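You operate a simulated robot arm through the tools that you are given. There is no shell and no other tool. Be economical: measure what you need, move in short steps, check, and stop when the job is done.

The job below is to be done with a simulated robot arm. You get a single attempt, and the scene is never put back.

TASK
Pack the green tray on the top of the winding bench. At the end: the orange plug from the top of the winding bench is on the green tray; the blue tape roll from the top of the winding bench is on the green tray; the teal narrow brush from the top of the winding bench stands where the bobbin stood; the bobbin from the top of the winding bench stands on top of the spool; whatever was shut is shut again. Leave all else as you found it, and nothing knocked over.

Only the result counts: the job must be done as asked and must still hold three seconds after the hand-in. Knocking over, shifting, dropping, spilling or breaking anything else fails it.

THE ROBOT
A 7-joint arm with a two-finger parallel gripper, fixed in place. Base frame: the origin is at the foot of the arm, x ahead of it, y to its left, z up; the work surface is at about z = 78. Readings come in cm, rad, newtons and seconds.
With the tool pointing down near the work surface it reaches from about 10 to 66 cm from the base axis. Its first joint turns from -1.152 to 1.152 rad. Payload 1.57 kg.
Tool frame: the origin (TCP) lies between the finger pads and is the grasp point; the fingertips stand 3 cm ahead of it; z points along the fingers, y is the line along which they close. The gripper opens to 8 cm. The fingers are 1.7 cm wide and 1.2 cm thick; the gripper's body (4 by 8.2 cm) begins 8 cm behind the TCP.
Orientation is that of the tool frame in the base frame, as a unit quaternion [w, x, y, z]. With the fingers straight down and closing along the base's y, the tool's x points along the base's -x, its y along +y and its z along -z.

THE INTERFACE
- The arm moves only by the tool move_arm. Its argument "increments" is a list of rows, each a list of 2 entries, a list of its own where there are three numbers: the shift along the base's x, y, z in m, then the turn, a rotation vector about the base's x, y, z in rad. In form: [[[dx, dy, dz], [wx, wy, wz]], ...]. A call has 1 to 12 rows; each row is the pose to reach, as a shift and turn from the pose commanded when the call began. "claw" is the closure, from 0 (fully open) to 1 (shut), set as the call begins (left out, the last holds). A row lasts 0.2 s, in which the tool goes at most 5 cm and 0.15 rad; a call with a longer step from one row to the next is refused whole, and so is a gripper value outside its range. Where a pose cannot be reached the arm comes as near as it can. A force on the tool above 40 N (or 10 N above the force at the start of the call, whichever is more), or a blocked arm, ends the call early, and 0.2 s more pass. Each finger travels about 7.2 cm/s and halts on what it meets, pressing with about 26 N; the grip force reading is that of the motor and also rises with nothing between the fingers. The clock runs only during rows and for 0.2 s after the last one: add rows that repeat a pose to give the fingers time. The reply holds the time, the measured pose of the TCP, the force on the tool along the base axes, the opening and the grip force, in the units named above and with some noise, with the torque about the TCP (base axes, N m) and any sound that the robot's microphone picked up.
- Cameras (640 x 400 px; columns grow to the right, rows downward): "scene" is fixed at [4.78, 43.9, 143.59]; the picture's right is [-0.71, -0.70, 0.00], its down [-0.43, 0.44, -0.79] and it looks along [0.56, -0.56, -0.61] (base axes); focal length 277 px, centre (320, 200). "wrist" rides on the gripper at [7.2, -0.7, -12.2] in the tool frame; the picture's right is [0.09, 1.00, 0.00], its down [-0.84, 0.08, -0.54] and it looks along [-0.54, 0.05, 0.84] (tool axes); focal length 238 px, centre (320, 200). There is no depth. A picture from a camera that has moved, and an enlarged one, comes with that camera's place and axes in the base frame and with its lens. The place of the scene camera against the robot may be out by one fixed shift of up to 2.5 cm in any direction.
- grab_frame(camera): a new picture of that camera. It takes no simulated time.
- inspect(camera, box): a new picture of the part [left, top, right, bottom] of that camera's present view, enlarged. It takes no simulated time.
- finish_job(): hands the job in; it is judged then, once.

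Go step by step. Nothing tells you positions but the pictures and the camera data: compare them with the known pose of the tool, close in by small moves and look again before you grip or let go. The budget is 120 turns and 64 pictures, counting those below and the enlarged ones. Unless the task says otherwise, let go and move clear before handing in, and close with one line.

The tools are called after "Emit:" as a command line: name --argument value ..., lists and objects as JSON in quotes. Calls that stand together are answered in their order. move_arm: Moves the arm, as the interface text tells. Its arguments: {"type":"object","properties":{"increments":{"type":"array","items":{"type":"array"}},"claw":{"type":"number"}},"required":["increments"]} The other tools are called the same way: grab_frame (camera) takes a picture; inspect (camera, box) takes an enlarged picture of a part of a camera's view; finish_job () hands the job in.

At the start:

```text
time: 0.0
tool_pos: [45.03, 0.33, 110.71]
tcp_rot: [0.0, 0.0, 1.0, 0.001]
ft_force: [0.4, -0.7, 0.2]
ft_torque: [-0.03, 0.0, 0.0]
width: 7.97
gripper_force: 0.0
```

scene: 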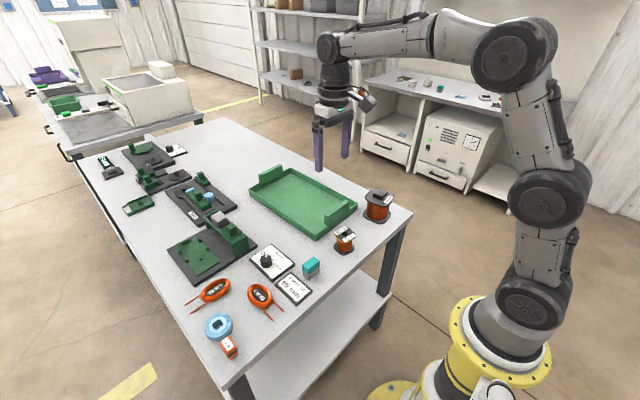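
wrist: 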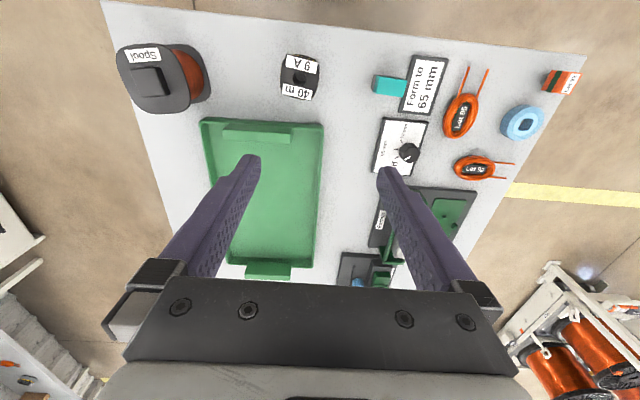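

I see the bench with the green tray, spool (large), bobbin (small, "9 A / 40 m"), a teal block (brush?), a blue tape roll and an orange plug at the near corner. I'll enlarge the views to identify and measure them.

Emit:
inspect --camera "scene" --box '[180, 160, 420, 370]'

Emit:
inspect --camera "wrist" --box '[100, 20, 360, 180]'

Emit:
inspect --camera "wrist" --box '[340, 30, 600, 190]'

Emit:
inspect --camera "scene" --box '[70, 130, 270, 290]'

```text
1.90 times, centred on (300, 265) of scene
camera zoom: at [4.78, 43.9, 143.59], right [-0.71, -0.7, 0.0], down [-0.43, 0.44, -0.79], along [0.56, -0.56, -0.61], focal length 528 px, centre (358, 76)
```

zoom: 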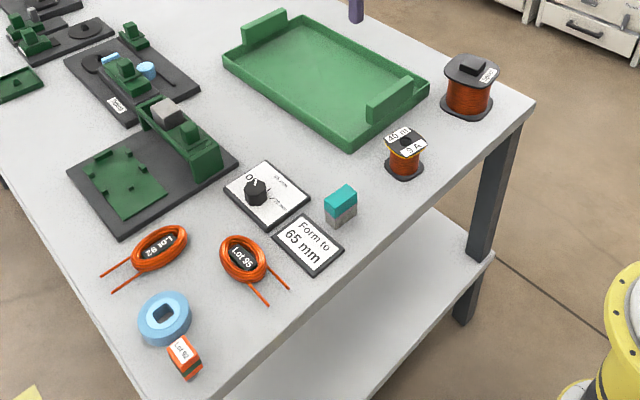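

```text
2.46 times, centred on (230, 100) of wrist
camera zoom: at [37.81, -0.37, 122.9], right [-0.09, 1.0, 0.0], down [0.84, 0.08, 0.54], along [0.54, 0.05, -0.84], focal length 587 px, centre (542, 446)
```

zoom: 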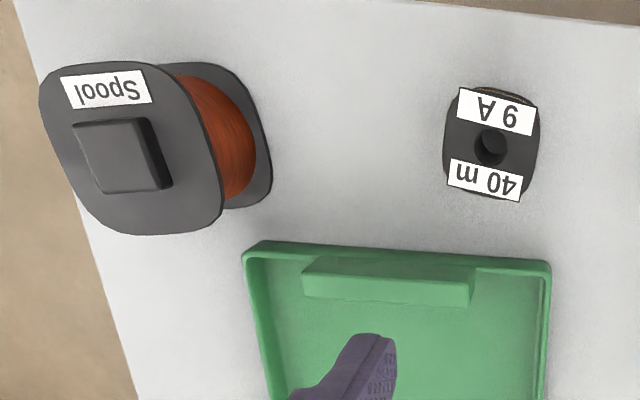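

```text
2.46 times, centred on (470, 110) of wrist
camera zoom: at [37.81, -0.37, 122.9], right [-0.09, 1.0, 0.0], down [0.84, 0.08, 0.54], along [0.54, 0.05, -0.84], focal length 587 px, centre (-49, 422)
```

zoom: 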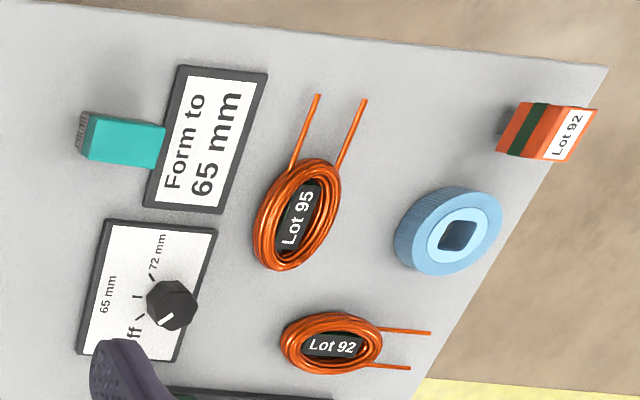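

```text
2.50 times, centred on (170, 210) of scene
camera zoom: at [4.78, 43.9, 143.59], right [-0.71, -0.7, 0.0], down [-0.43, 0.44, -0.79], along [0.56, -0.56, -0.61], focal length 693 px, centre (695, 175)
```

zoom: 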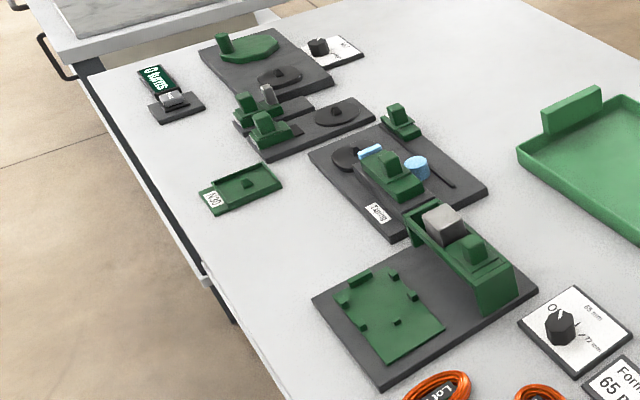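

Bobbin is around (42, -3), brush near (42, 10), spool near (44, -24), tape near (46, 36), plug near (39, 39), and the tray spans about x 51–88, y -20–1. I'll go above the bobbin for a closer look.

Emit:
move_arm --increments '[[[-0.01, -0.012, -0.04], [0, 0, 0]], [[-0.02, -0.024, -0.08], [0, 0, 0]], [[-0.03, -0.036, -0.12], [0, 0, 0]], [[-0.03, -0.036, -0.14], [0, 0, 0]], [[-0.03, -0.036, -0.14], [0, 0, 0]]]' --claw 0

Emit:
grab_frame --camera "wrist"

Emit:
grab_frame --camera "scene"

```text
time: 1.2
tool_pos: [42.08, -3.14, 96.38]
tcp_rot: [0.0, -0.001, 1.0, 0.0]
ft_force: [0.7, -0.6, 0.2]
ft_torque: [-0.02, -0.02, 0.01]
width: 8.0
gripper_force: 0.2
```

```text
57 pictures are left
camera wrist: at [34.95, -3.91, 108.62], right [-0.09, 1.0, 0.0], down [0.84, 0.08, 0.54], along [0.54, 0.05, -0.84], focal length 238 px, centre (320, 200)
```

wrist: 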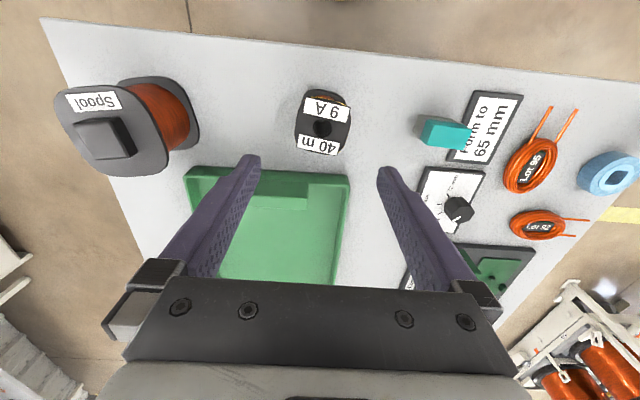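

```text
56 pictures are left
```

scene: 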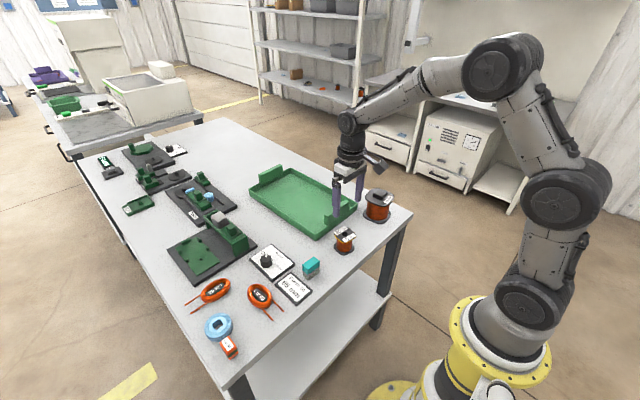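

The gripper is above the bobbin. I'll zoom in on bobbin, spool and brush to pin down geometry.

Emit:
inspect --camera "wrist" --box '[264, 80, 384, 160]'

Emit:
inspect --camera "wrist" --box '[40, 60, 220, 190]'

Emit:
inspect --camera "scene" --box '[290, 170, 410, 290]'

Emit:
inspect --camera "wrist" --box '[400, 80, 530, 170]'

```text
5.00 times, centred on (324, 120) of wrist
camera zoom: at [34.95, -3.91, 108.62], right [-0.09, 1.0, 0.0], down [0.84, 0.08, 0.54], along [0.54, 0.05, -0.84], focal length 1192 px, centre (300, 600)
```

zoom: 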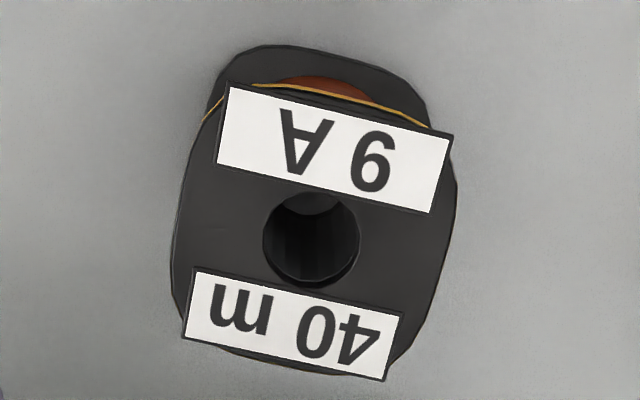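

```text
3.08 times, centred on (130, 125) of wrist
camera zoom: at [34.95, -3.91, 108.62], right [-0.09, 1.0, 0.0], down [0.84, 0.08, 0.54], along [0.54, 0.05, -0.84], focal length 733 px, centre (905, 431)
```

zoom: 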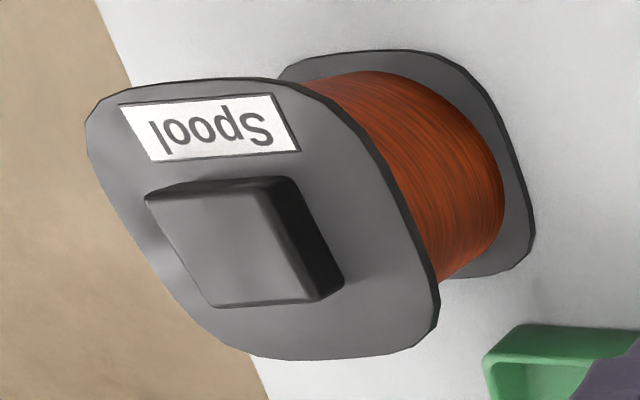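

```text
3.33 times, centred on (350, 230) of scene
camera zoom: at [4.78, 43.9, 143.59], right [-0.71, -0.7, 0.0], down [-0.43, 0.44, -0.79], along [0.56, -0.56, -0.61], focal length 924 px, centre (220, 100)
```

zoom: 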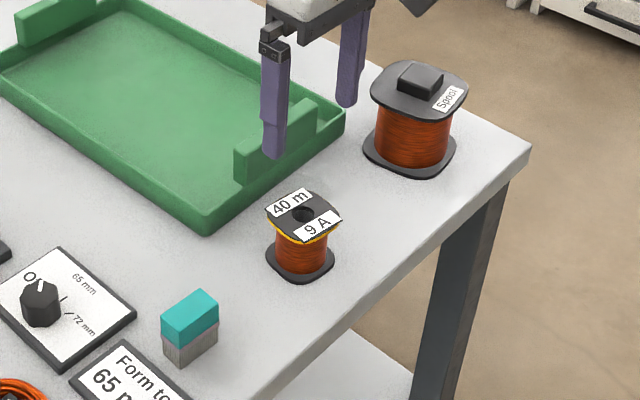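

```text
4.44 times, centred on (465, 125) of wrist
camera zoom: at [34.95, -3.91, 108.62], right [-0.09, 1.0, 0.0], down [0.84, 0.08, 0.54], along [0.54, 0.05, -0.84], focal length 1059 px, centre (-324, 533)
```

zoom: 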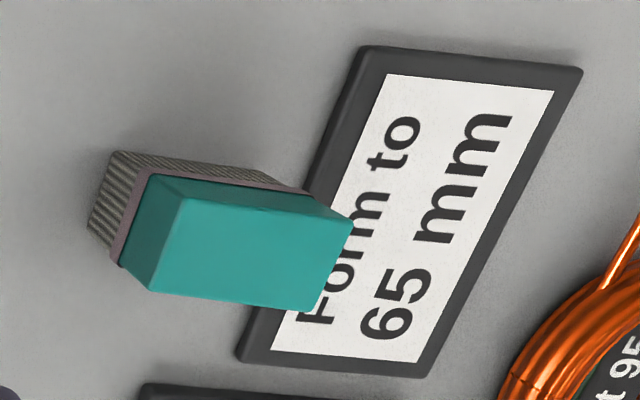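

Bobbin: center ≈(41.95, -3.1), top z ≈84, about 5.5 cm wide, turned about -0.1 rad. Spool boss ≈(43.9, -23.2, 87.3). I'll measure the spool from right above it.

Emit:
move_arm --increments '[[[0.005, -0.045, 0.01], [0, 0, 0]], [[0.009, -0.09, 0.02], [0, 0, 0]], [[0.013, -0.135, 0.03], [0, 0, 0]], [[0.017, -0.18, 0.04], [0, 0, 0]], [[0.019, -0.2, 0.04], [0, 0, 0]], [[0.019, -0.2, 0.04], [0, 0, 0]]]'

Emit:
inspect --camera "wrist" --box '[200, 50, 440, 200]'

```text
time: 2.6
tool_pos: [43.92, -23.32, 100.47]
tcp_rot: [0.0, 0.0, 1.0, 0.0]
ft_force: [0.0, 0.2, 0.7]
ft_torque: [0.0, -0.02, 0.05]
width: 8.01
gripper_force: 0.0
```

```text
2.67 times, centred on (320, 125) of wrist
camera zoom: at [36.85, -23.99, 112.73], right [-0.09, 1.0, 0.0], down [0.84, 0.08, 0.54], along [0.54, 0.05, -0.84], focal length 636 px, centre (320, 400)
```

zoom: 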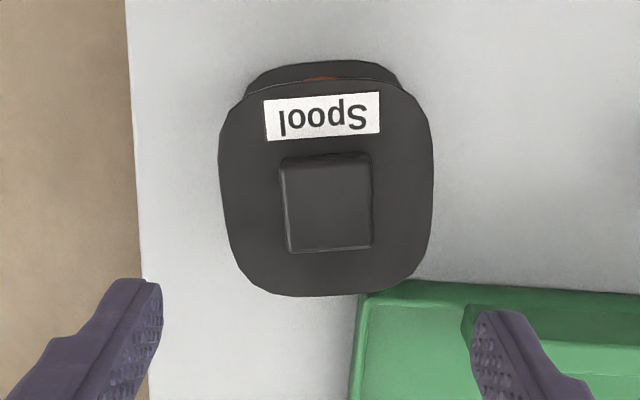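

Spool boss top is at ≈(43.95, -23.05, 87.5). Next I go back over the bobbin, turn slightly to align, and hover just above it.

Emit:
move_arm --increments '[[[-0.005, 0.045, 0], [0, 0, -0.03]], [[-0.01, 0.09, 0], [0, 0, -0.06]], [[-0.015, 0.135, -0.01], [0, 0, -0.1]], [[-0.0197, 0.18, -0.03], [0, 0, -0.1]], [[-0.0197, 0.2022, -0.07], [0, 0, -0.1]], [[-0.0197, 0.2022, -0.115], [0, 0, -0.1]], [[-0.0197, 0.2022, -0.115], [0, 0, -0.1]]]'

Emit:
grab_frame --camera "wrist"

```text
time: 4.2
tool_pos: [41.86, -3.0, 88.97]
tcp_rot: [0.0, 0.05, 0.999, 0.0]
ft_force: [0.2, 0.3, 0.8]
ft_torque: [0.0, 0.01, -0.01]
width: 7.99
gripper_force: 0.0
```

```text
50 pictures are left
camera wrist: at [34.6, -3.0, 101.28], right [0.01, 1.0, 0.0], down [0.84, -0.01, 0.54], along [0.54, 0.0, -0.84], focal length 238 px, centre (320, 200)
```

wrist: 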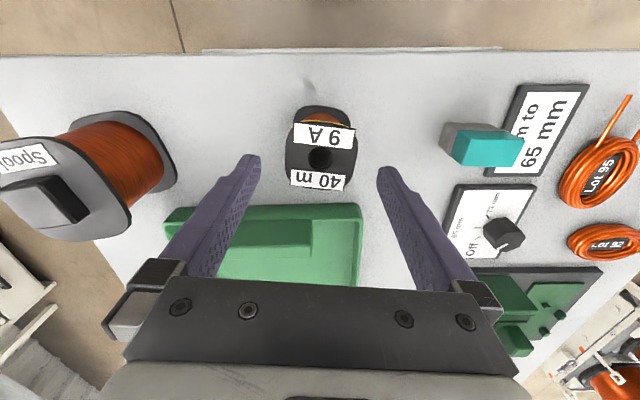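

The bobbin is centred between the fingers. I descend and grip.

Emit:
move_arm --increments '[[[0, 0, -0.035], [0, 0, 0]], [[0, 0, -0.06], [0, 0, 0]], [[0, 0, -0.07], [0, 0, 0]], [[0, 0, -0.07], [0, 0, 0]]]'

Emit:
move_arm --increments '[[[0, 0, 0], [0, 0, 0]], [[0, 0, 0], [0, 0, 0]], [[0, 0, 0], [0, 0, 0]], [[0, 0, 0], [0, 0, 0]]]' --claw 1

```text
time: 5.2
tool_pos: [41.75, -2.97, 82.11]
tcp_rot: [0.0, 0.05, 0.999, 0.001]
ft_force: [0.9, 0.5, -0.2]
ft_torque: [0.01, -0.04, 0.0]
width: 8.0
gripper_force: 0.1
```

```text
time: 6.2
tool_pos: [41.88, -2.95, 82.18]
tcp_rot: [0.0, 0.05, 0.999, 0.0]
ft_force: [1.2, 0.7, -0.2]
ft_torque: [0.02, -0.05, -0.03]
width: 5.55
gripper_force: 25.6
```

Gripped at 5.55 cm. I lift it and check.

Emit:
move_arm --increments '[[[0, 0, 0.02], [0, 0, 0]], [[0, 0, 0.05], [0, 0, 0]], [[0, 0, 0.09], [0, 0, 0]], [[0, 0, 0.13], [0, 0, 0]], [[0, 0, 0.16], [0, 0, 0]], [[0, 0, 0.16], [0, 0, 0]]]'

Emit:
grab_frame --camera "wrist"

Emit:
inspect --camera "scene" --box '[280, 110, 430, 260]'

```text
time: 7.6
tool_pos: [42.19, -2.82, 98.31]
tcp_rot: [0.0, 0.049, 0.999, 0.0]
ft_force: [1.2, 0.3, -2.0]
ft_torque: [-0.02, 0.02, 0.01]
width: 5.54
gripper_force: 25.8
```

```text
49 pictures are left
camera wrist: at [34.98, -2.84, 110.5], right [0.01, 1.0, 0.0], down [0.84, -0.01, 0.54], along [0.54, 0.0, -0.84], focal length 238 px, centre (320, 200)
```

wrist: 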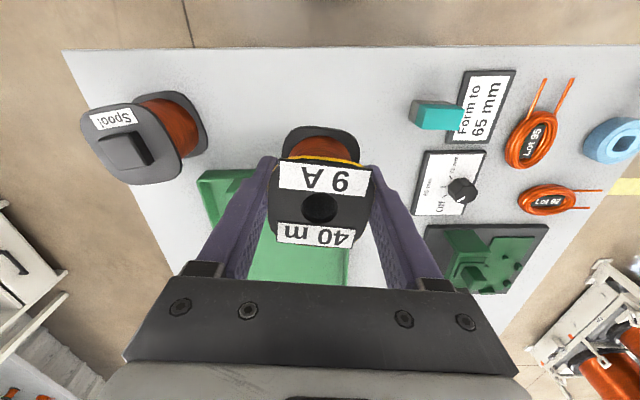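

```text
2.67 times, centred on (355, 185) of scene
camera zoom: at [4.78, 43.9, 143.59], right [-0.71, -0.7, 0.0], down [-0.43, 0.44, -0.79], along [0.56, -0.56, -0.61], focal length 739 px, centre (227, 240)
```

zoom: 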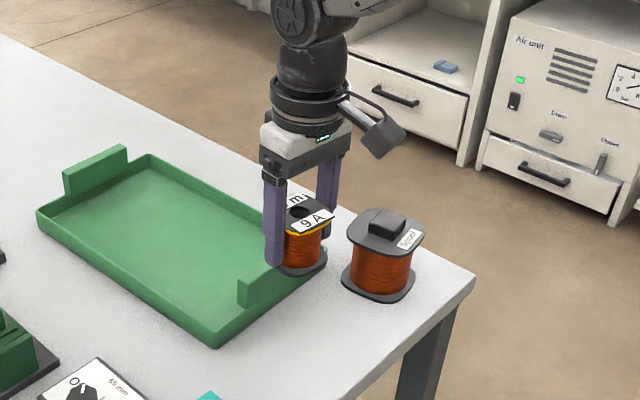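

Bobbin hangs vertically and secure. I carry it above the spool boss.

Emit:
move_arm --increments '[[[0.004, -0.04, 0], [0, 0, 0]], [[0.008, -0.08, 0], [0, 0, 0]], [[0.012, -0.12, 0], [0, 0, 0]], [[0.016, -0.16, 0], [0, 0, 0]], [[0.0185, -0.19, 0], [0, 0, 0]], [[0.0185, -0.202, 0], [0, 0, 0]], [[0.0185, -0.202, 0], [0, 0, 0]], [[0.0185, -0.202, -0.03], [0, 0, 0]], [[0.0185, -0.202, -0.045], [0, 0, 0]], [[0.0185, -0.202, -0.045], [0, 0, 0]]]'

Emit:
grab_frame --camera "wrist"

Emit:
inspect --camera "scene" --box '[330, 130, 430, 240]'

```text
time: 9.8
tool_pos: [43.81, -23.19, 93.58]
tcp_rot: [0.0, 0.05, 0.999, -0.001]
ft_force: [0.3, 0.9, -2.6]
ft_torque: [0.01, -0.01, 0.0]
width: 5.52
gripper_force: 25.8
```

```text
47 pictures are left
camera wrist: at [36.61, -23.31, 105.78], right [0.01, 1.0, 0.0], down [0.84, -0.01, 0.54], along [0.54, 0.0, -0.84], focal length 238 px, centre (320, 200)
```

wrist: 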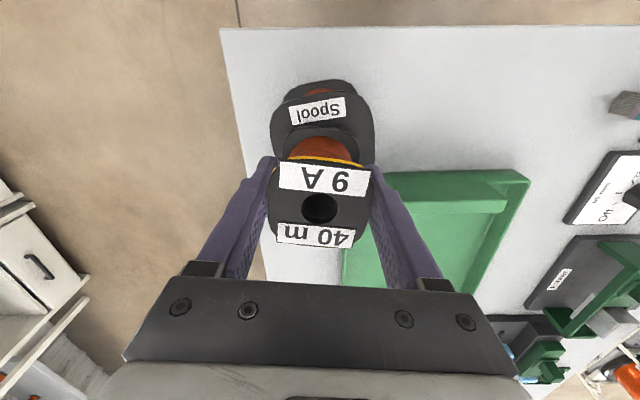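

```text
3.64 times, centred on (380, 185) of scene
camera zoom: at [4.78, 43.9, 143.59], right [-0.71, -0.7, 0.0], down [-0.43, 0.44, -0.79], along [0.56, -0.56, -0.61], focal length 1008 px, centre (102, 254)
```

zoom: 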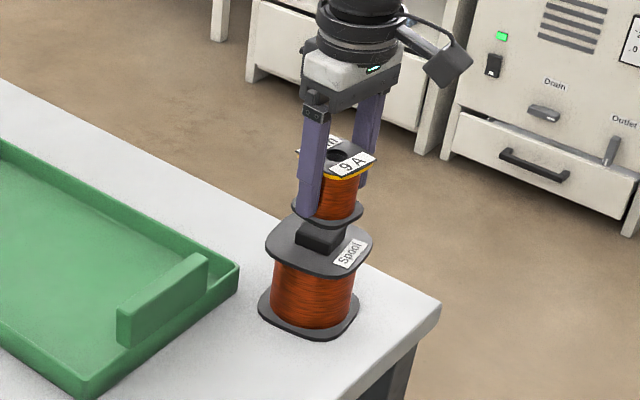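

Aligned above the boss. I lower in small steps while watching the force.

Emit:
move_arm --increments '[[[0.001, 0.001, -0.008], [0, 0, 0]], [[0.001, 0.001, -0.015], [0, 0, 0]], [[0.001, 0.001, -0.015], [0, 0, 0]]]'

Emit:
inspect --camera "scene" --box '[330, 150, 410, 230]'

```text
time: 10.6
tool_pos: [43.82, -23.19, 92.12]
tcp_rot: [0.0, 0.05, 0.999, 0.0]
ft_force: [0.1, 0.0, -2.9]
ft_torque: [0.0, 0.03, -0.05]
width: 5.56
gripper_force: 25.8
```

```text
5.00 times, centred on (370, 190) of scene
camera zoom: at [4.78, 43.9, 143.59], right [-0.71, -0.7, 0.0], down [-0.43, 0.44, -0.79], along [0.56, -0.56, -0.61], focal length 1386 px, centre (70, 250)
```

zoom: 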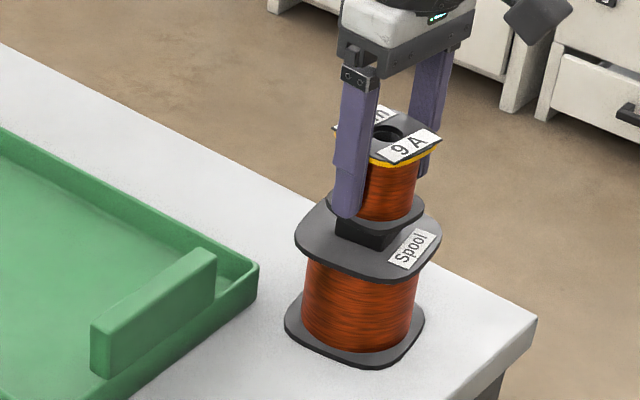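

Emit:
move_arm --increments '[[[0, 0, -0.002], [0, 0, 0]], [[0, 0, -0.004], [0, 0, 0]], [[0, 0, -0.004], [0, 0, 0]]]'

```text
time: 11.4
tool_pos: [43.81, -23.25, 91.71]
tcp_rot: [0.0, 0.05, 0.999, -0.001]
ft_force: [-1.1, -0.4, -1.7]
ft_torque: [0.08, -0.01, 0.01]
width: 5.56
gripper_force: 25.7
```

Force is barely changing, so contact is near. I continue in 1 mm steps.

Emit:
move_arm --increments '[[[0, 0, -0.001], [0, 0, 0]], [[0, 0, -0.001], [0, 0, 0]]]'

Emit:
move_arm --increments '[[[0, 0, -0.001], [0, 0, 0]], [[0, 0, -0.001], [0, 0, 0]]]'

```text
time: 12.0
tool_pos: [43.82, -23.1, 91.8]
tcp_rot: [0.0, 0.05, 0.999, 0.0]
ft_force: [-1.9, 0.3, 3.9]
ft_torque: [0.1, 0.12, 0.04]
width: 5.53
gripper_force: 25.9
```

```text
time: 12.6
tool_pos: [43.79, -23.22, 91.79]
tcp_rot: [0.0, 0.05, 0.999, -0.001]
ft_force: [-5.1, 1.6, 14.1]
ft_torque: [0.08, 0.41, -0.08]
width: 5.57
gripper_force: 26.3
```

Contact made. I relieve the pressure by 2 mm, then open.

Emit:
move_arm --increments '[[[0, 0, 0.001], [0, 0, 0]], [[0, 0, 0.0015], [0, 0, 0]]]'

Emit:
move_arm --increments '[[[0, 0, 0], [0, 0, 0]], [[0, 0, 0], [0, 0, 0]], [[0, 0, 0], [0, 0, 0]]]' --claw 0

Emit:
move_arm --increments '[[[0, 0, 0.02], [0, 0, 0]], [[0, 0, 0.06], [0, 0, 0]], [[0, 0, 0.1], [0, 0, 0]], [[0, 0, 0.1], [0, 0, 0]]]'

Emit:
inspect --camera "scene" --box '[330, 130, 430, 240]'

Emit:
grab_frame --camera "wrist"

```text
time: 13.2
tool_pos: [43.89, -23.22, 91.74]
tcp_rot: [-0.001, 0.049, 0.999, 0.001]
ft_force: [-4.1, -0.7, 8.5]
ft_torque: [-0.11, -0.04, -0.04]
width: 5.54
gripper_force: 25.5
```

```text
time: 14.0
tool_pos: [43.94, -23.18, 91.76]
tcp_rot: [0.0, 0.049, 0.999, 0.0]
ft_force: [0.3, -0.2, 0.3]
ft_torque: [-0.01, -0.02, -0.01]
width: 8.01
gripper_force: 0.0
```

```text
time: 15.0
tool_pos: [43.76, -23.11, 101.87]
tcp_rot: [0.0, 0.049, 0.999, 0.0]
ft_force: [0.2, 1.3, 0.4]
ft_torque: [0.01, -0.01, 0.02]
width: 8.0
gripper_force: 0.1
```

```text
3.64 times, centred on (380, 185) of scene
camera zoom: at [4.78, 43.9, 143.59], right [-0.71, -0.7, 0.0], down [-0.43, 0.44, -0.79], along [0.56, -0.56, -0.61], focal length 1008 px, centre (102, 254)
```

zoom: 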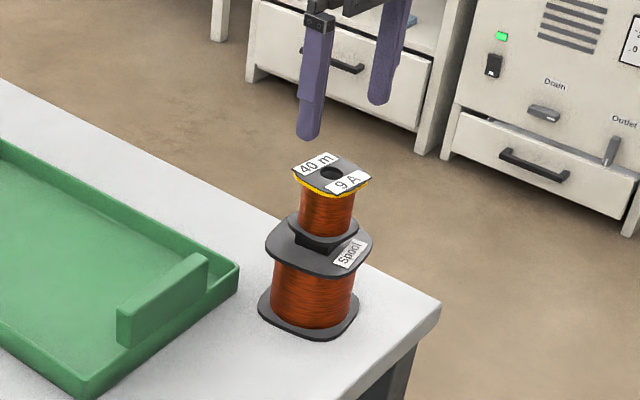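

```text
43 pictures are left
camera wrist: at [36.57, -23.1, 114.1], right [0.01, 1.0, 0.0], down [0.84, -0.01, 0.54], along [0.54, 0.0, -0.84], focal length 238 px, centre (320, 200)
```

wrist: 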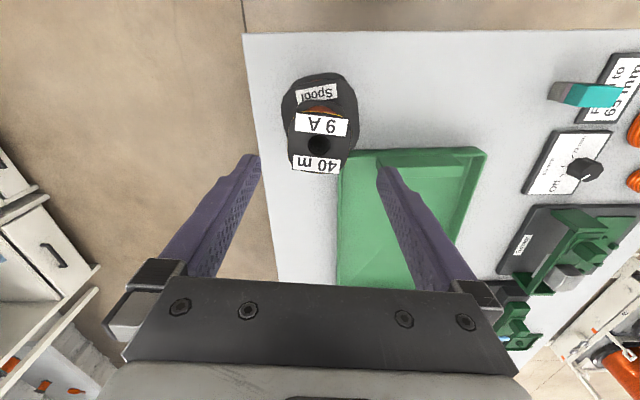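

Bobbin stands on the spool. Next the brush: I move above it for a close look.

Emit:
move_arm --increments '[[[-0.002, 0.045, 0], [0, 0, 0]], [[-0.004, 0.09, 0], [0, 0, 0]], [[-0.006, 0.135, 0], [0, 0, 0]], [[-0.008, 0.18, 0], [0, 0, 0]], [[-0.01, 0.225, 0], [0, 0, 0]], [[-0.012, 0.27, -0.01], [0, 0, 0]], [[-0.014, 0.315, -0.02], [0, 0, 0]], [[-0.015, 0.347, -0.05], [0, 0, 0]], [[-0.015, 0.347, -0.07], [0, 0, 0]], [[-0.015, 0.347, -0.07], [0, 0, 0]]]'

Emit:
inspect --camera "wrist" --box '[240, 80, 400, 180]'

Emit:
inspect --camera "scene" --box '[280, 210, 360, 290]'

```text
time: 17.2
tool_pos: [42.19, 11.79, 94.75]
tcp_rot: [0.001, 0.05, 0.999, 0.0]
ft_force: [-1.3, 0.5, -0.2]
ft_torque: [0.0, 0.0, 0.04]
width: 8.01
gripper_force: 0.0
```

```text
4.00 times, centred on (320, 130) of wrist
camera zoom: at [35.09, 11.76, 106.91], right [0.01, 1.0, 0.0], down [0.84, -0.01, 0.54], along [0.54, 0.0, -0.84], focal length 953 px, centre (320, 480)
```

zoom: 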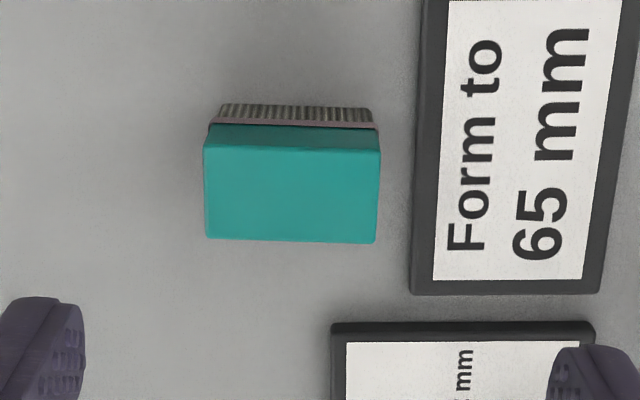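

```text
5.00 times, centred on (320, 250) of scene
camera zoom: at [4.78, 43.9, 143.59], right [-0.71, -0.7, 0.0], down [-0.43, 0.44, -0.79], along [0.56, -0.56, -0.61], focal length 1386 px, centre (320, -50)
```

zoom: 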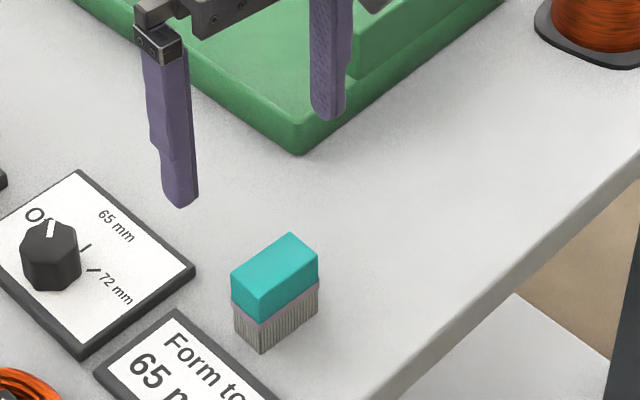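

Brush: center ≈(42.0, 11.1), top z ≈82.9, 4.4×2.3 cm, yaw about -0.03. I align, descend with the fingertips staying above the card, and grip the teal part.

Emit:
move_arm --increments '[[[-0.002, -0.0067, -0.03], [0, 0, 0.07]], [[-0.002, -0.0067, -0.07], [0, 0, 0.07]], [[-0.002, -0.0067, -0.1], [0, 0, 0.07]], [[-0.002, -0.0067, -0.116], [0, 0, 0.07]], [[-0.002, -0.0067, -0.116], [0, 0, 0.07]]]' --claw 0.2

Emit:
grab_frame --camera "wrist"

Emit:
inspect --camera "scene" --box '[280, 210, 360, 290]'

```text
time: 18.4
tool_pos: [42.0, 10.97, 83.05]
tcp_rot: [0.001, 0.014, 1.0, 0.0]
ft_force: [0.8, 0.4, 0.1]
ft_torque: [0.02, 0.0, -0.01]
width: 6.38
gripper_force: 0.1
```

```text
40 pictures are left
camera wrist: at [34.9, 10.54, 95.34], right [-0.06, 1.0, 0.0], down [0.84, 0.05, 0.54], along [0.54, 0.03, -0.84], focal length 238 px, centre (320, 200)
```

wrist: 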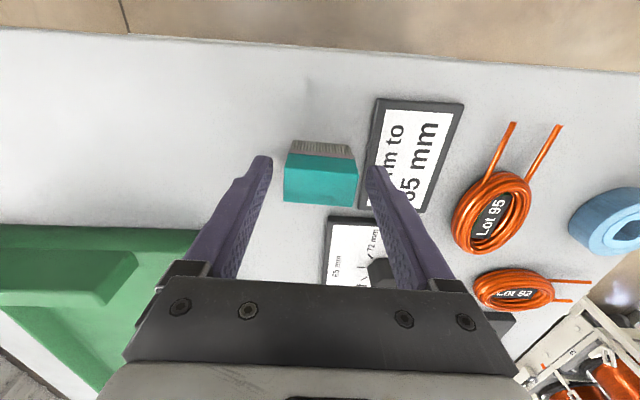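

```text
5.00 times, centred on (320, 250) of scene
camera zoom: at [4.78, 43.9, 143.59], right [-0.71, -0.7, 0.0], down [-0.43, 0.44, -0.79], along [0.56, -0.56, -0.61], focal length 1386 px, centre (320, -50)
```

zoom: 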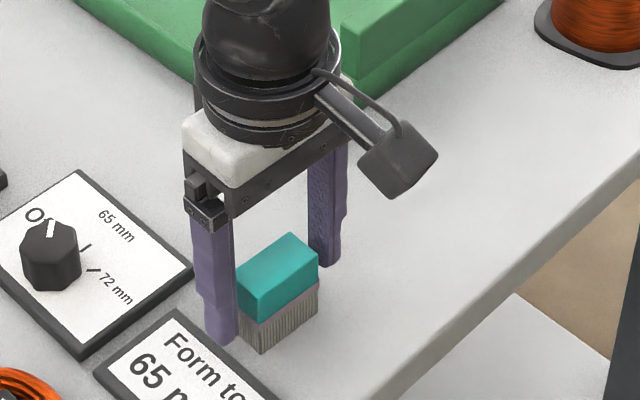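

The brush is between the fingers. I close and lift.

Emit:
move_arm --increments '[[[0, 0, 0], [0, 0, 0]], [[0, 0, 0], [0, 0, 0]], [[0, 0, 0], [0, 0, 0]]]' --claw 1

Emit:
move_arm --increments '[[[0, 0, 0.03], [0, 0, 0]], [[0, 0, 0.07], [0, 0, 0]], [[-0.001, -0.04, 0.07], [0, 0, -0.03]], [[-0.001, -0.09, 0.07], [0, 0, -0.07]], [[-0.001, -0.13, 0.07], [0, 0, -0.07]], [[-0.001, -0.141, 0.07], [0, 0, -0.07]], [[-0.001, -0.141, 0.05], [0, 0, -0.07]], [[-0.001, -0.141, 0.05], [0, 0, -0.07]]]'

Emit:
grab_frame --camera "wrist"

```text
time: 19.2
tool_pos: [41.9, 11.05, 83.04]
tcp_rot: [0.0, 0.015, 1.0, 0.0]
ft_force: [-0.3, 0.0, -0.1]
ft_torque: [-0.02, 0.01, -0.01]
width: 4.3
gripper_force: 26.6
```

```text
time: 21.0
tool_pos: [42.07, -3.35, 88.11]
tcp_rot: [-0.001, 0.049, 0.999, -0.001]
ft_force: [0.3, -0.1, -1.3]
ft_torque: [-0.01, -0.01, -0.02]
width: 4.31
gripper_force: 26.5
```

```text
38 pictures are left
camera wrist: at [34.92, -3.26, 100.4], right [0.01, 1.0, 0.0], down [0.84, -0.01, 0.54], along [0.54, 0.0, -0.84], focal length 238 px, centre (320, 200)
```

wrist: 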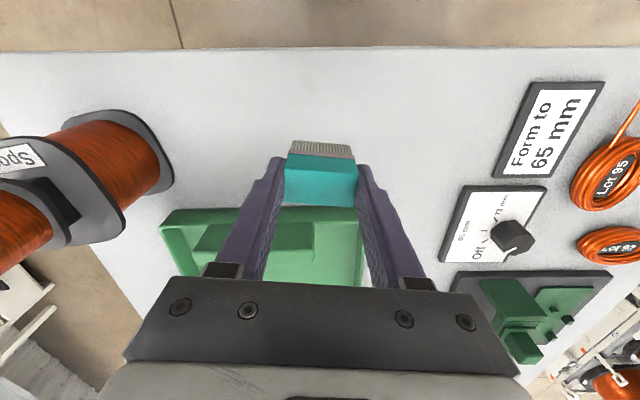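

I'm over the bobbin's old place; I lower the brush to where it touches down.

Emit:
move_arm --increments '[[[-0.0015, 0.003, -0.02], [0, 0, 0]], [[-0.0015, 0.003, -0.04], [0, 0, 0]], [[-0.0015, 0.003, -0.047], [0, 0, 0]], [[-0.0015, 0.003, -0.0485], [0, 0, 0]], [[-0.0015, 0.003, -0.0485], [0, 0, 0]]]'

Emit:
move_arm --increments '[[[0, 0, -0.001], [0, 0, 0]], [[0, 0, -0.001], [0, 0, 0]]]'

```text
time: 22.2
tool_pos: [41.96, -3.01, 83.26]
tcp_rot: [0.0, 0.05, 0.999, 0.0]
ft_force: [-0.3, 0.4, 0.0]
ft_torque: [-0.01, 0.0, 0.01]
width: 4.29
gripper_force: 25.9
```

```text
time: 22.8
tool_pos: [41.89, -2.93, 83.16]
tcp_rot: [0.0, 0.049, 0.999, 0.0]
ft_force: [0.3, -0.3, -0.7]
ft_torque: [-0.03, 0.0, 0.02]
width: 4.31
gripper_force: 25.7
```

Emit:
move_arm --increments '[[[0, 0, -0.001], [0, 0, 0]], [[0, 0, -0.001], [0, 0, 0]]]'

Emit:
move_arm --increments '[[[0, 0, -0.0007], [0, 0, 0]], [[0, 0, -0.0007], [0, 0, 0]]]'

```text
time: 23.4
tool_pos: [41.96, -2.86, 83.17]
tcp_rot: [-0.001, 0.05, 0.999, 0.0]
ft_force: [-1.1, -1.5, 3.3]
ft_torque: [-0.04, 0.05, 0.03]
width: 4.3
gripper_force: 26.1
```

```text
time: 24.0
tool_pos: [41.9, -3.01, 83.11]
tcp_rot: [0.002, 0.05, 0.999, 0.0]
ft_force: [-1.3, -0.7, 11.9]
ft_torque: [-0.01, 0.17, -0.01]
width: 4.3
gripper_force: 25.9
```

Touched down. I release, rise and check.

Emit:
move_arm --increments '[[[0, 0, 0.0005], [0, 0, 0]], [[0, 0, 0.0005], [0, 0, 0]], [[0, 0, 0.0005], [0, 0, 0]]]' --claw 0.15

Emit:
move_arm --increments '[[[0, 0, 0.02], [0, 0, 0]], [[0, 0, 0.06], [0, 0, 0]], [[0, 0, 0.1], [0, 0, 0]], [[0, 0, 0.12], [0, 0, 0]], [[0, 0, 0.12], [0, 0, 0]]]' --claw 0

Emit:
grab_frame --camera "wrist"

```text
time: 24.8
tool_pos: [41.96, -2.91, 83.04]
tcp_rot: [0.0, 0.049, 0.999, 0.0]
ft_force: [0.2, 0.1, 0.2]
ft_torque: [0.01, -0.03, -0.01]
width: 6.79
gripper_force: 0.0
```

```text
time: 26.0
tool_pos: [41.96, -2.8, 95.1]
tcp_rot: [-0.001, 0.049, 0.999, 0.0]
ft_force: [0.1, 0.3, 0.7]
ft_torque: [0.04, -0.01, 0.01]
width: 8.01
gripper_force: 0.1
```

```text
37 pictures are left
camera wrist: at [34.83, -2.81, 107.31], right [0.01, 1.0, 0.0], down [0.84, -0.01, 0.54], along [0.54, 0.0, -0.84], focal length 238 px, centre (320, 200)
```

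wrist: 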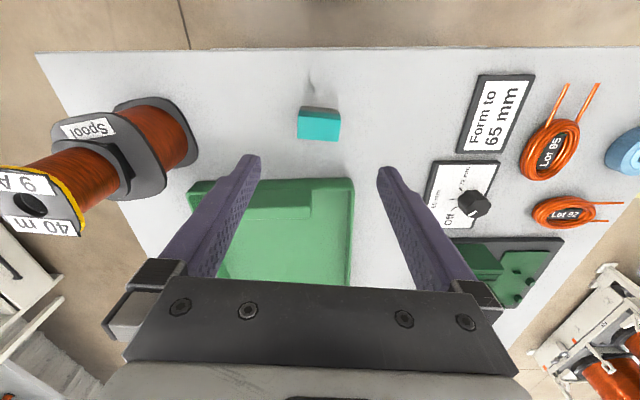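

Brush stands in the bobbin's place. I move on to the tape roll and plug at the left corner.

Emit:
move_arm --increments '[[[0, 0.045, 0.01], [0, 0, 0]], [[0, 0.09, 0.02], [0, 0, 0]], [[0, 0.135, 0.02], [0, 0, 0]], [[0, 0.18, 0.02], [0, 0, 0]], [[0, 0.225, 0.02], [0, 0, 0]], [[0, 0.27, 0.02], [0, 0, 0]], [[0, 0.315, 0.02], [0, 0, 0]], [[0, 0.36, 0.02], [0, 0, 0]], [[0, 0.395, 0.02], [0, 0, 0]], [[0, 0.395, 0.02], [0, 0, 0]]]'

Emit:
grab_frame --camera "wrist"

```text
time: 28.2
tool_pos: [41.76, 36.75, 97.29]
tcp_rot: [0.0, 0.05, 0.999, -0.001]
ft_force: [0.1, -1.2, 0.0]
ft_torque: [0.02, 0.02, -0.01]
width: 8.01
gripper_force: 0.0
```

```text
36 pictures are left
camera wrist: at [34.63, 36.75, 109.34], right [0.01, 1.0, 0.0], down [0.84, -0.01, 0.54], along [0.54, 0.0, -0.84], focal length 238 px, centre (320, 200)
```

wrist: 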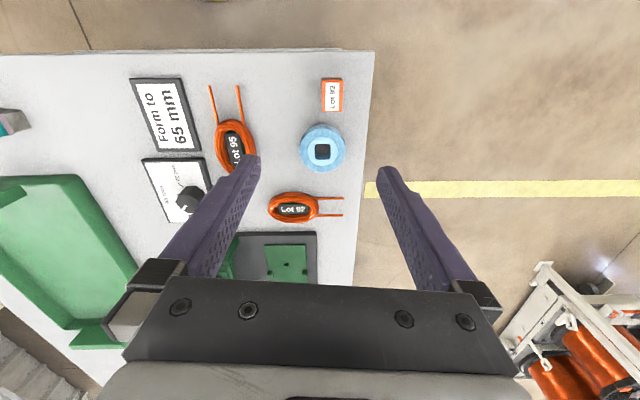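

Emit:
inspect --camera "wrist" --box '[280, 60, 400, 180]'

Emit:
inspect --camera "scene" --box '[180, 270, 290, 370]'

```text
3.33 times, centred on (340, 120) of wrist
camera zoom: at [34.63, 36.75, 109.34], right [0.01, 1.0, 0.0], down [0.84, -0.01, 0.54], along [0.54, 0.0, -0.84], focal length 794 px, centre (253, 467)
```

zoom: 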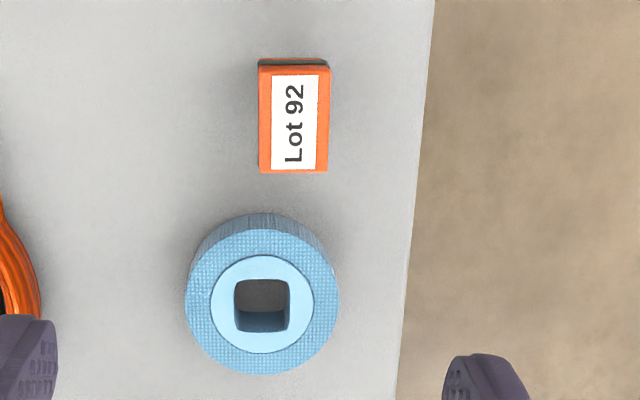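

```text
4.00 times, centred on (235, 320) of scene
camera zoom: at [4.78, 43.9, 143.59], right [-0.71, -0.7, 0.0], down [-0.43, 0.44, -0.79], along [0.56, -0.56, -0.61], focal length 1109 px, centre (660, -280)
```

zoom: 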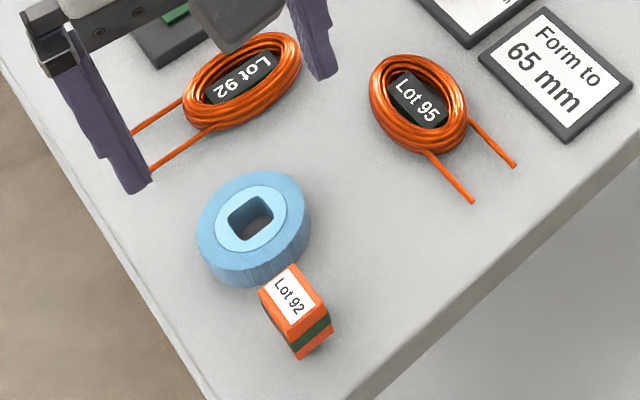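

I need the plug's and roll's heights precisely, so I zoom in more.

Emit:
inspect --camera "scene" --box '[200, 305, 250, 365]'

Emit:
move_arm --increments '[[[-0.02, 0.01, -0.03], [0, 0, 0.08]], [[-0.03, 0.012, -0.06], [0, 0, 0.1]], [[-0.03, 0.012, -0.08], [0, 0, 0.1]], [[-0.03, 0.012, -0.08], [0, 0, 0.1]]]'

Emit:
grab_frame --camera "wrist"

```text
6.67 times, centred on (225, 335) of scene
camera zoom: at [4.78, 43.9, 143.59], right [-0.71, -0.7, 0.0], down [-0.43, 0.44, -0.79], along [0.56, -0.56, -0.61], focal length 1848 px, centre (953, -700)
```

zoom: 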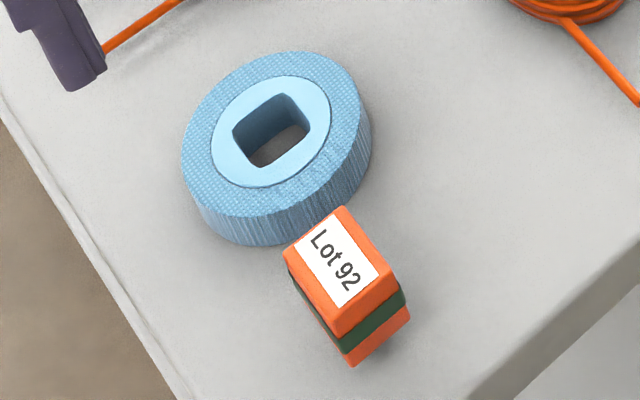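

```text
time: 29.2
tool_pos: [38.74, 37.72, 88.99]
tcp_rot: [0.0, 0.0, 1.0, 0.0]
ft_force: [1.7, -0.9, -0.6]
ft_torque: [-0.02, 0.0, 0.0]
width: 7.99
gripper_force: 0.1
```

```text
32 pictures are left
camera wrist: at [31.57, 37.19, 101.21], right [-0.09, 1.0, 0.0], down [0.84, 0.08, 0.54], along [0.54, 0.05, -0.84], focal length 238 px, centre (320, 200)
```

wrist: 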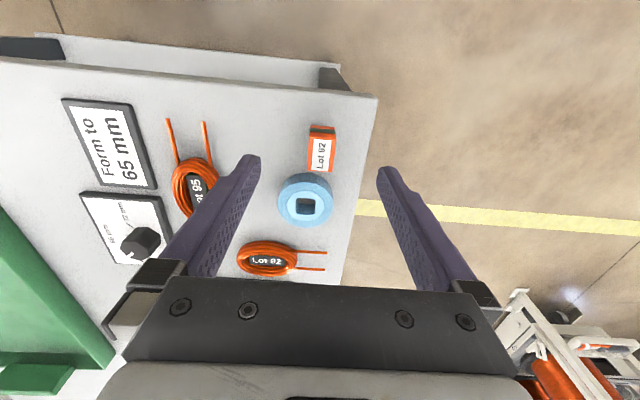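

Emit:
inspect --camera "wrist" --box '[270, 110, 370, 240]'

```text
3.08 times, centred on (320, 175) of wrist
camera zoom: at [31.57, 37.19, 101.21], right [-0.09, 1.0, 0.0], down [0.84, 0.08, 0.54], along [0.54, 0.05, -0.84], focal length 733 px, centre (320, 277)
```

zoom: 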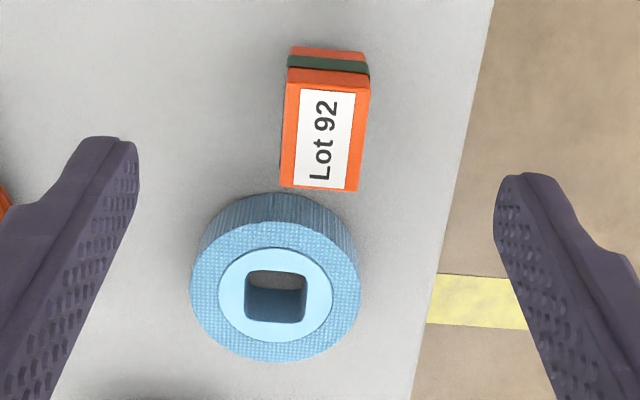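

Plug: center ≈(39.2, 38.1), top ≈81.5, 3×2.1 cm. Roll: center ≈(45.6, 36.95), top ≈80.5, diameter ≈5.8. I descend on the plug.

Emit:
move_arm --increments '[[[0.0045, 0.004, -0.03], [0, 0, 0.03]], [[0.0045, 0.004, -0.05], [0, 0, 0.03]], [[0.0045, 0.004, -0.05], [0, 0, 0.03]]]' --claw 0.4

Emit:
grab_frame --camera "wrist"

```text
time: 30.0
tool_pos: [39.29, 38.17, 84.01]
tcp_rot: [0.0, -0.014, 1.0, 0.0]
ft_force: [-0.2, -0.3, 0.0]
ft_torque: [0.02, 0.0, -0.02]
width: 4.82
gripper_force: 0.3
```

```text
30 pictures are left
camera wrist: at [32.22, 37.32, 96.16], right [-0.12, 0.99, 0.0], down [0.83, 0.1, 0.54], along [0.54, 0.07, -0.84], focal length 238 px, centre (320, 200)
```

wrist: 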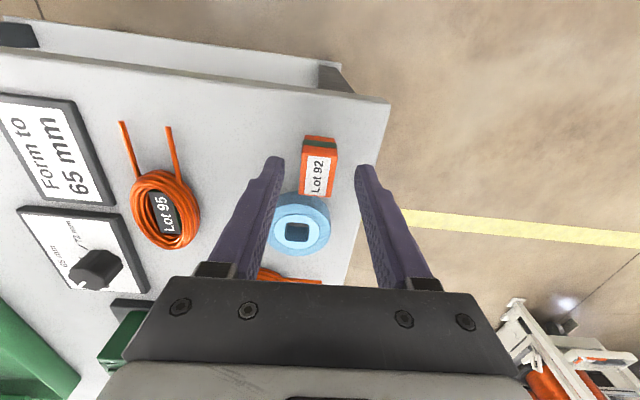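

The plug is centred between the fingers. I lower the last 2 cm and grip.

Emit:
move_arm --increments '[[[0.001, 0, -0.012], [0, 0, 0]], [[0.001, 0, -0.023], [0, 0, 0]], [[0.001, 0, -0.023], [0, 0, 0]]]'

Emit:
move_arm --increments '[[[0, 0, 0], [0, 0, 0]], [[0, 0, 0], [0, 0, 0]], [[0, 0, 0], [0, 0, 0]], [[0, 0, 0], [0, 0, 0]]]' --claw 1

Emit:
move_arm --increments '[[[0, 0, 0.03], [0, 0, 0]], [[0, 0, 0.06], [0, 0, 0]], [[0, 0, 0.1], [0, 0, 0]], [[0, 0, 0.1], [0, 0, 0]]]'

Emit:
grab_frame --camera "wrist"

```text
time: 30.8
tool_pos: [39.56, 38.07, 81.82]
tcp_rot: [0.0, -0.015, 1.0, 0.001]
ft_force: [0.7, -0.7, -0.2]
ft_torque: [0.0, 0.02, 0.0]
width: 4.8
gripper_force: 0.0
```

```text
time: 31.8
tool_pos: [39.47, 38.07, 81.7]
tcp_rot: [0.0, -0.015, 1.0, 0.0]
ft_force: [1.4, -0.4, 0.1]
ft_torque: [0.0, 0.02, 0.03]
width: 2.14
gripper_force: 26.2
```

```text
time: 32.8
tool_pos: [39.31, 38.29, 91.66]
tcp_rot: [0.0, -0.015, 1.0, 0.001]
ft_force: [-0.3, 0.3, -1.2]
ft_torque: [0.01, 0.01, 0.03]
width: 2.12
gripper_force: 25.9
```

```text
29 pictures are left
camera wrist: at [32.2, 37.37, 103.91], right [-0.12, 0.99, 0.0], down [0.83, 0.1, 0.54], along [0.54, 0.07, -0.84], focal length 238 px, centre (320, 200)
```

wrist: 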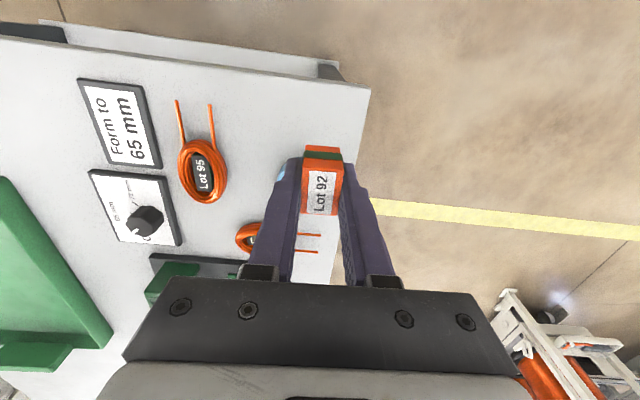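

Plug held. I raise and carry it over the near part of the tray.

Emit:
move_arm --increments '[[[0, -0.01, 0.04], [0, 0, 0]], [[0.01, -0.055, 0.05], [0, 0, 0]], [[0.02, -0.1, 0.05], [0, 0, 0]], [[0.03, -0.145, 0.05], [0, 0, 0]], [[0.045, -0.19, 0.05], [0, 0, 0]], [[0.06, -0.235, 0.05], [0, 0, 0]], [[0.08, -0.28, 0.05], [0, 0, 0]], [[0.1, -0.32, 0.05], [0, 0, 0]], [[0.13, -0.36, 0.05], [0, 0, 0]], [[0.155, -0.4, 0.05], [0, 0, 0]], [[0.178, -0.431, 0.05], [0, 0, 0]], [[0.178, -0.431, 0.05], [0, 0, 0]]]'

Emit:
grab_frame --camera "wrist"

Emit:
inspect --camera "scene" --box '[220, 120, 400, 260]'

```text
time: 35.4
tool_pos: [57.1, -5.16, 96.97]
tcp_rot: [0.0, -0.015, 1.0, 0.0]
ft_force: [0.1, 0.4, -0.4]
ft_torque: [0.04, -0.02, 0.0]
width: 2.12
gripper_force: 26.1
```

```text
28 pictures are left
camera wrist: at [50.0, -6.07, 109.19], right [-0.12, 0.99, 0.0], down [0.83, 0.1, 0.54], along [0.54, 0.07, -0.84], focal length 238 px, centre (320, 200)
```

wrist: 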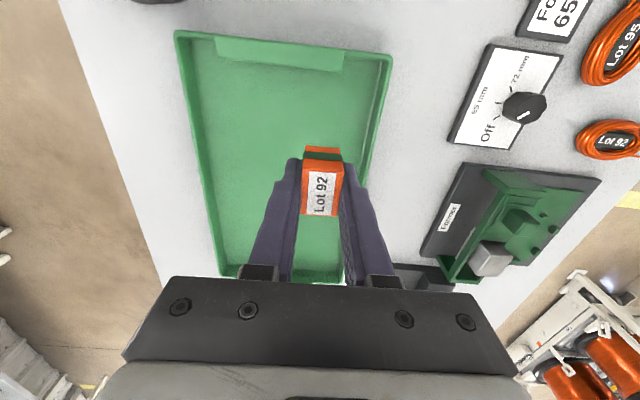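

```text
2.86 times, centred on (310, 190) of scene
camera zoom: at [4.78, 43.9, 143.59], right [-0.71, -0.7, 0.0], down [-0.43, 0.44, -0.79], along [0.56, -0.56, -0.61], focal length 792 px, centre (349, 229)
```

zoom: 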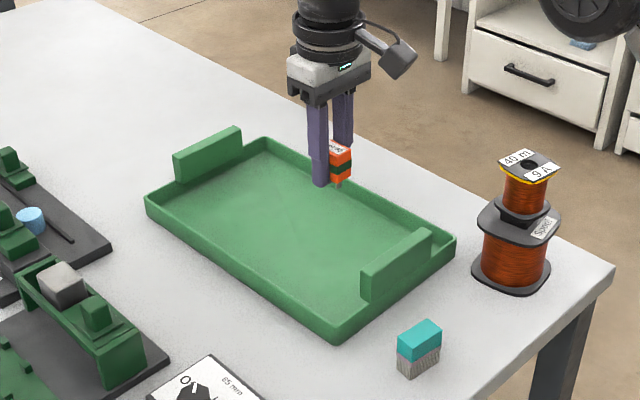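

Tray spans y ≈ -19…2 here with the near rim at x ≈ 50. I'll put the plug at about (57, -3.6), leaving the middle for the roll.

Emit:
move_arm --increments '[[[0, 0.015, -0.03], [0, 0, 0]], [[0, 0.015, -0.07], [0, 0, 0]], [[0, 0.015, -0.11], [0, 0, 0]], [[0, 0.015, -0.132], [0, 0, 0]], [[0, 0.015, -0.138], [0, 0, 0]], [[0, 0.015, -0.138], [0, 0, 0]]]'

Emit:
move_arm --increments '[[[0, 0, -0.002], [0, 0, 0]], [[0, 0, -0.003], [0, 0, 0]], [[0, 0, -0.003], [0, 0, 0]]]'

```text
time: 36.8
tool_pos: [57.02, -3.49, 82.89]
tcp_rot: [0.0, -0.015, 1.0, 0.0]
ft_force: [0.4, -1.0, -0.6]
ft_torque: [0.01, 0.01, 0.03]
width: 2.13
gripper_force: 26.1
```

```text
time: 37.6
tool_pos: [57.16, -3.33, 82.74]
tcp_rot: [0.0, -0.015, 1.0, 0.0]
ft_force: [0.3, 0.6, -1.4]
ft_torque: [-0.02, 0.0, 0.03]
width: 2.13
gripper_force: 26.3
```

Emit:
move_arm --increments '[[[0, 0, -0.001], [0, 0, 0]], [[0, 0, -0.002], [0, 0, 0]]]'

Emit:
move_arm --increments '[[[0, 0, -0.001], [0, 0, 0]], [[0, 0, -0.0015], [0, 0, 0]]]'

```text
time: 38.2
tool_pos: [57.1, -3.52, 82.58]
tcp_rot: [0.0, -0.015, 1.0, 0.0]
ft_force: [0.2, 0.6, -1.6]
ft_torque: [0.01, -0.02, -0.01]
width: 2.14
gripper_force: 25.5
```

```text
time: 38.8
tool_pos: [57.17, -3.49, 82.4]
tcp_rot: [-0.001, -0.015, 1.0, 0.0]
ft_force: [0.2, 0.6, 0.0]
ft_torque: [0.01, -0.03, 0.02]
width: 2.13
gripper_force: 26.4
```

Emit:
move_arm --increments '[[[0, 0, -0.001], [0, 0, 0]], [[0, 0, -0.001], [0, 0, 0]]]'

Emit:
move_arm --increments '[[[0, 0, -0.001], [0, 0, 0]], [[0, 0, -0.001], [0, 0, 0]]]'

```text
time: 39.4
tool_pos: [57.27, -3.57, 82.29]
tcp_rot: [0.0, -0.014, 1.0, 0.0]
ft_force: [0.7, -0.2, -0.3]
ft_torque: [-0.02, -0.01, 0.03]
width: 2.15
gripper_force: 25.6
```

```text
time: 40.0
tool_pos: [57.27, -3.53, 82.1]
tcp_rot: [0.001, -0.015, 1.0, 0.0]
ft_force: [-0.7, 0.9, 5.0]
ft_torque: [0.04, 0.09, 0.01]
width: 2.11
gripper_force: 26.3
```

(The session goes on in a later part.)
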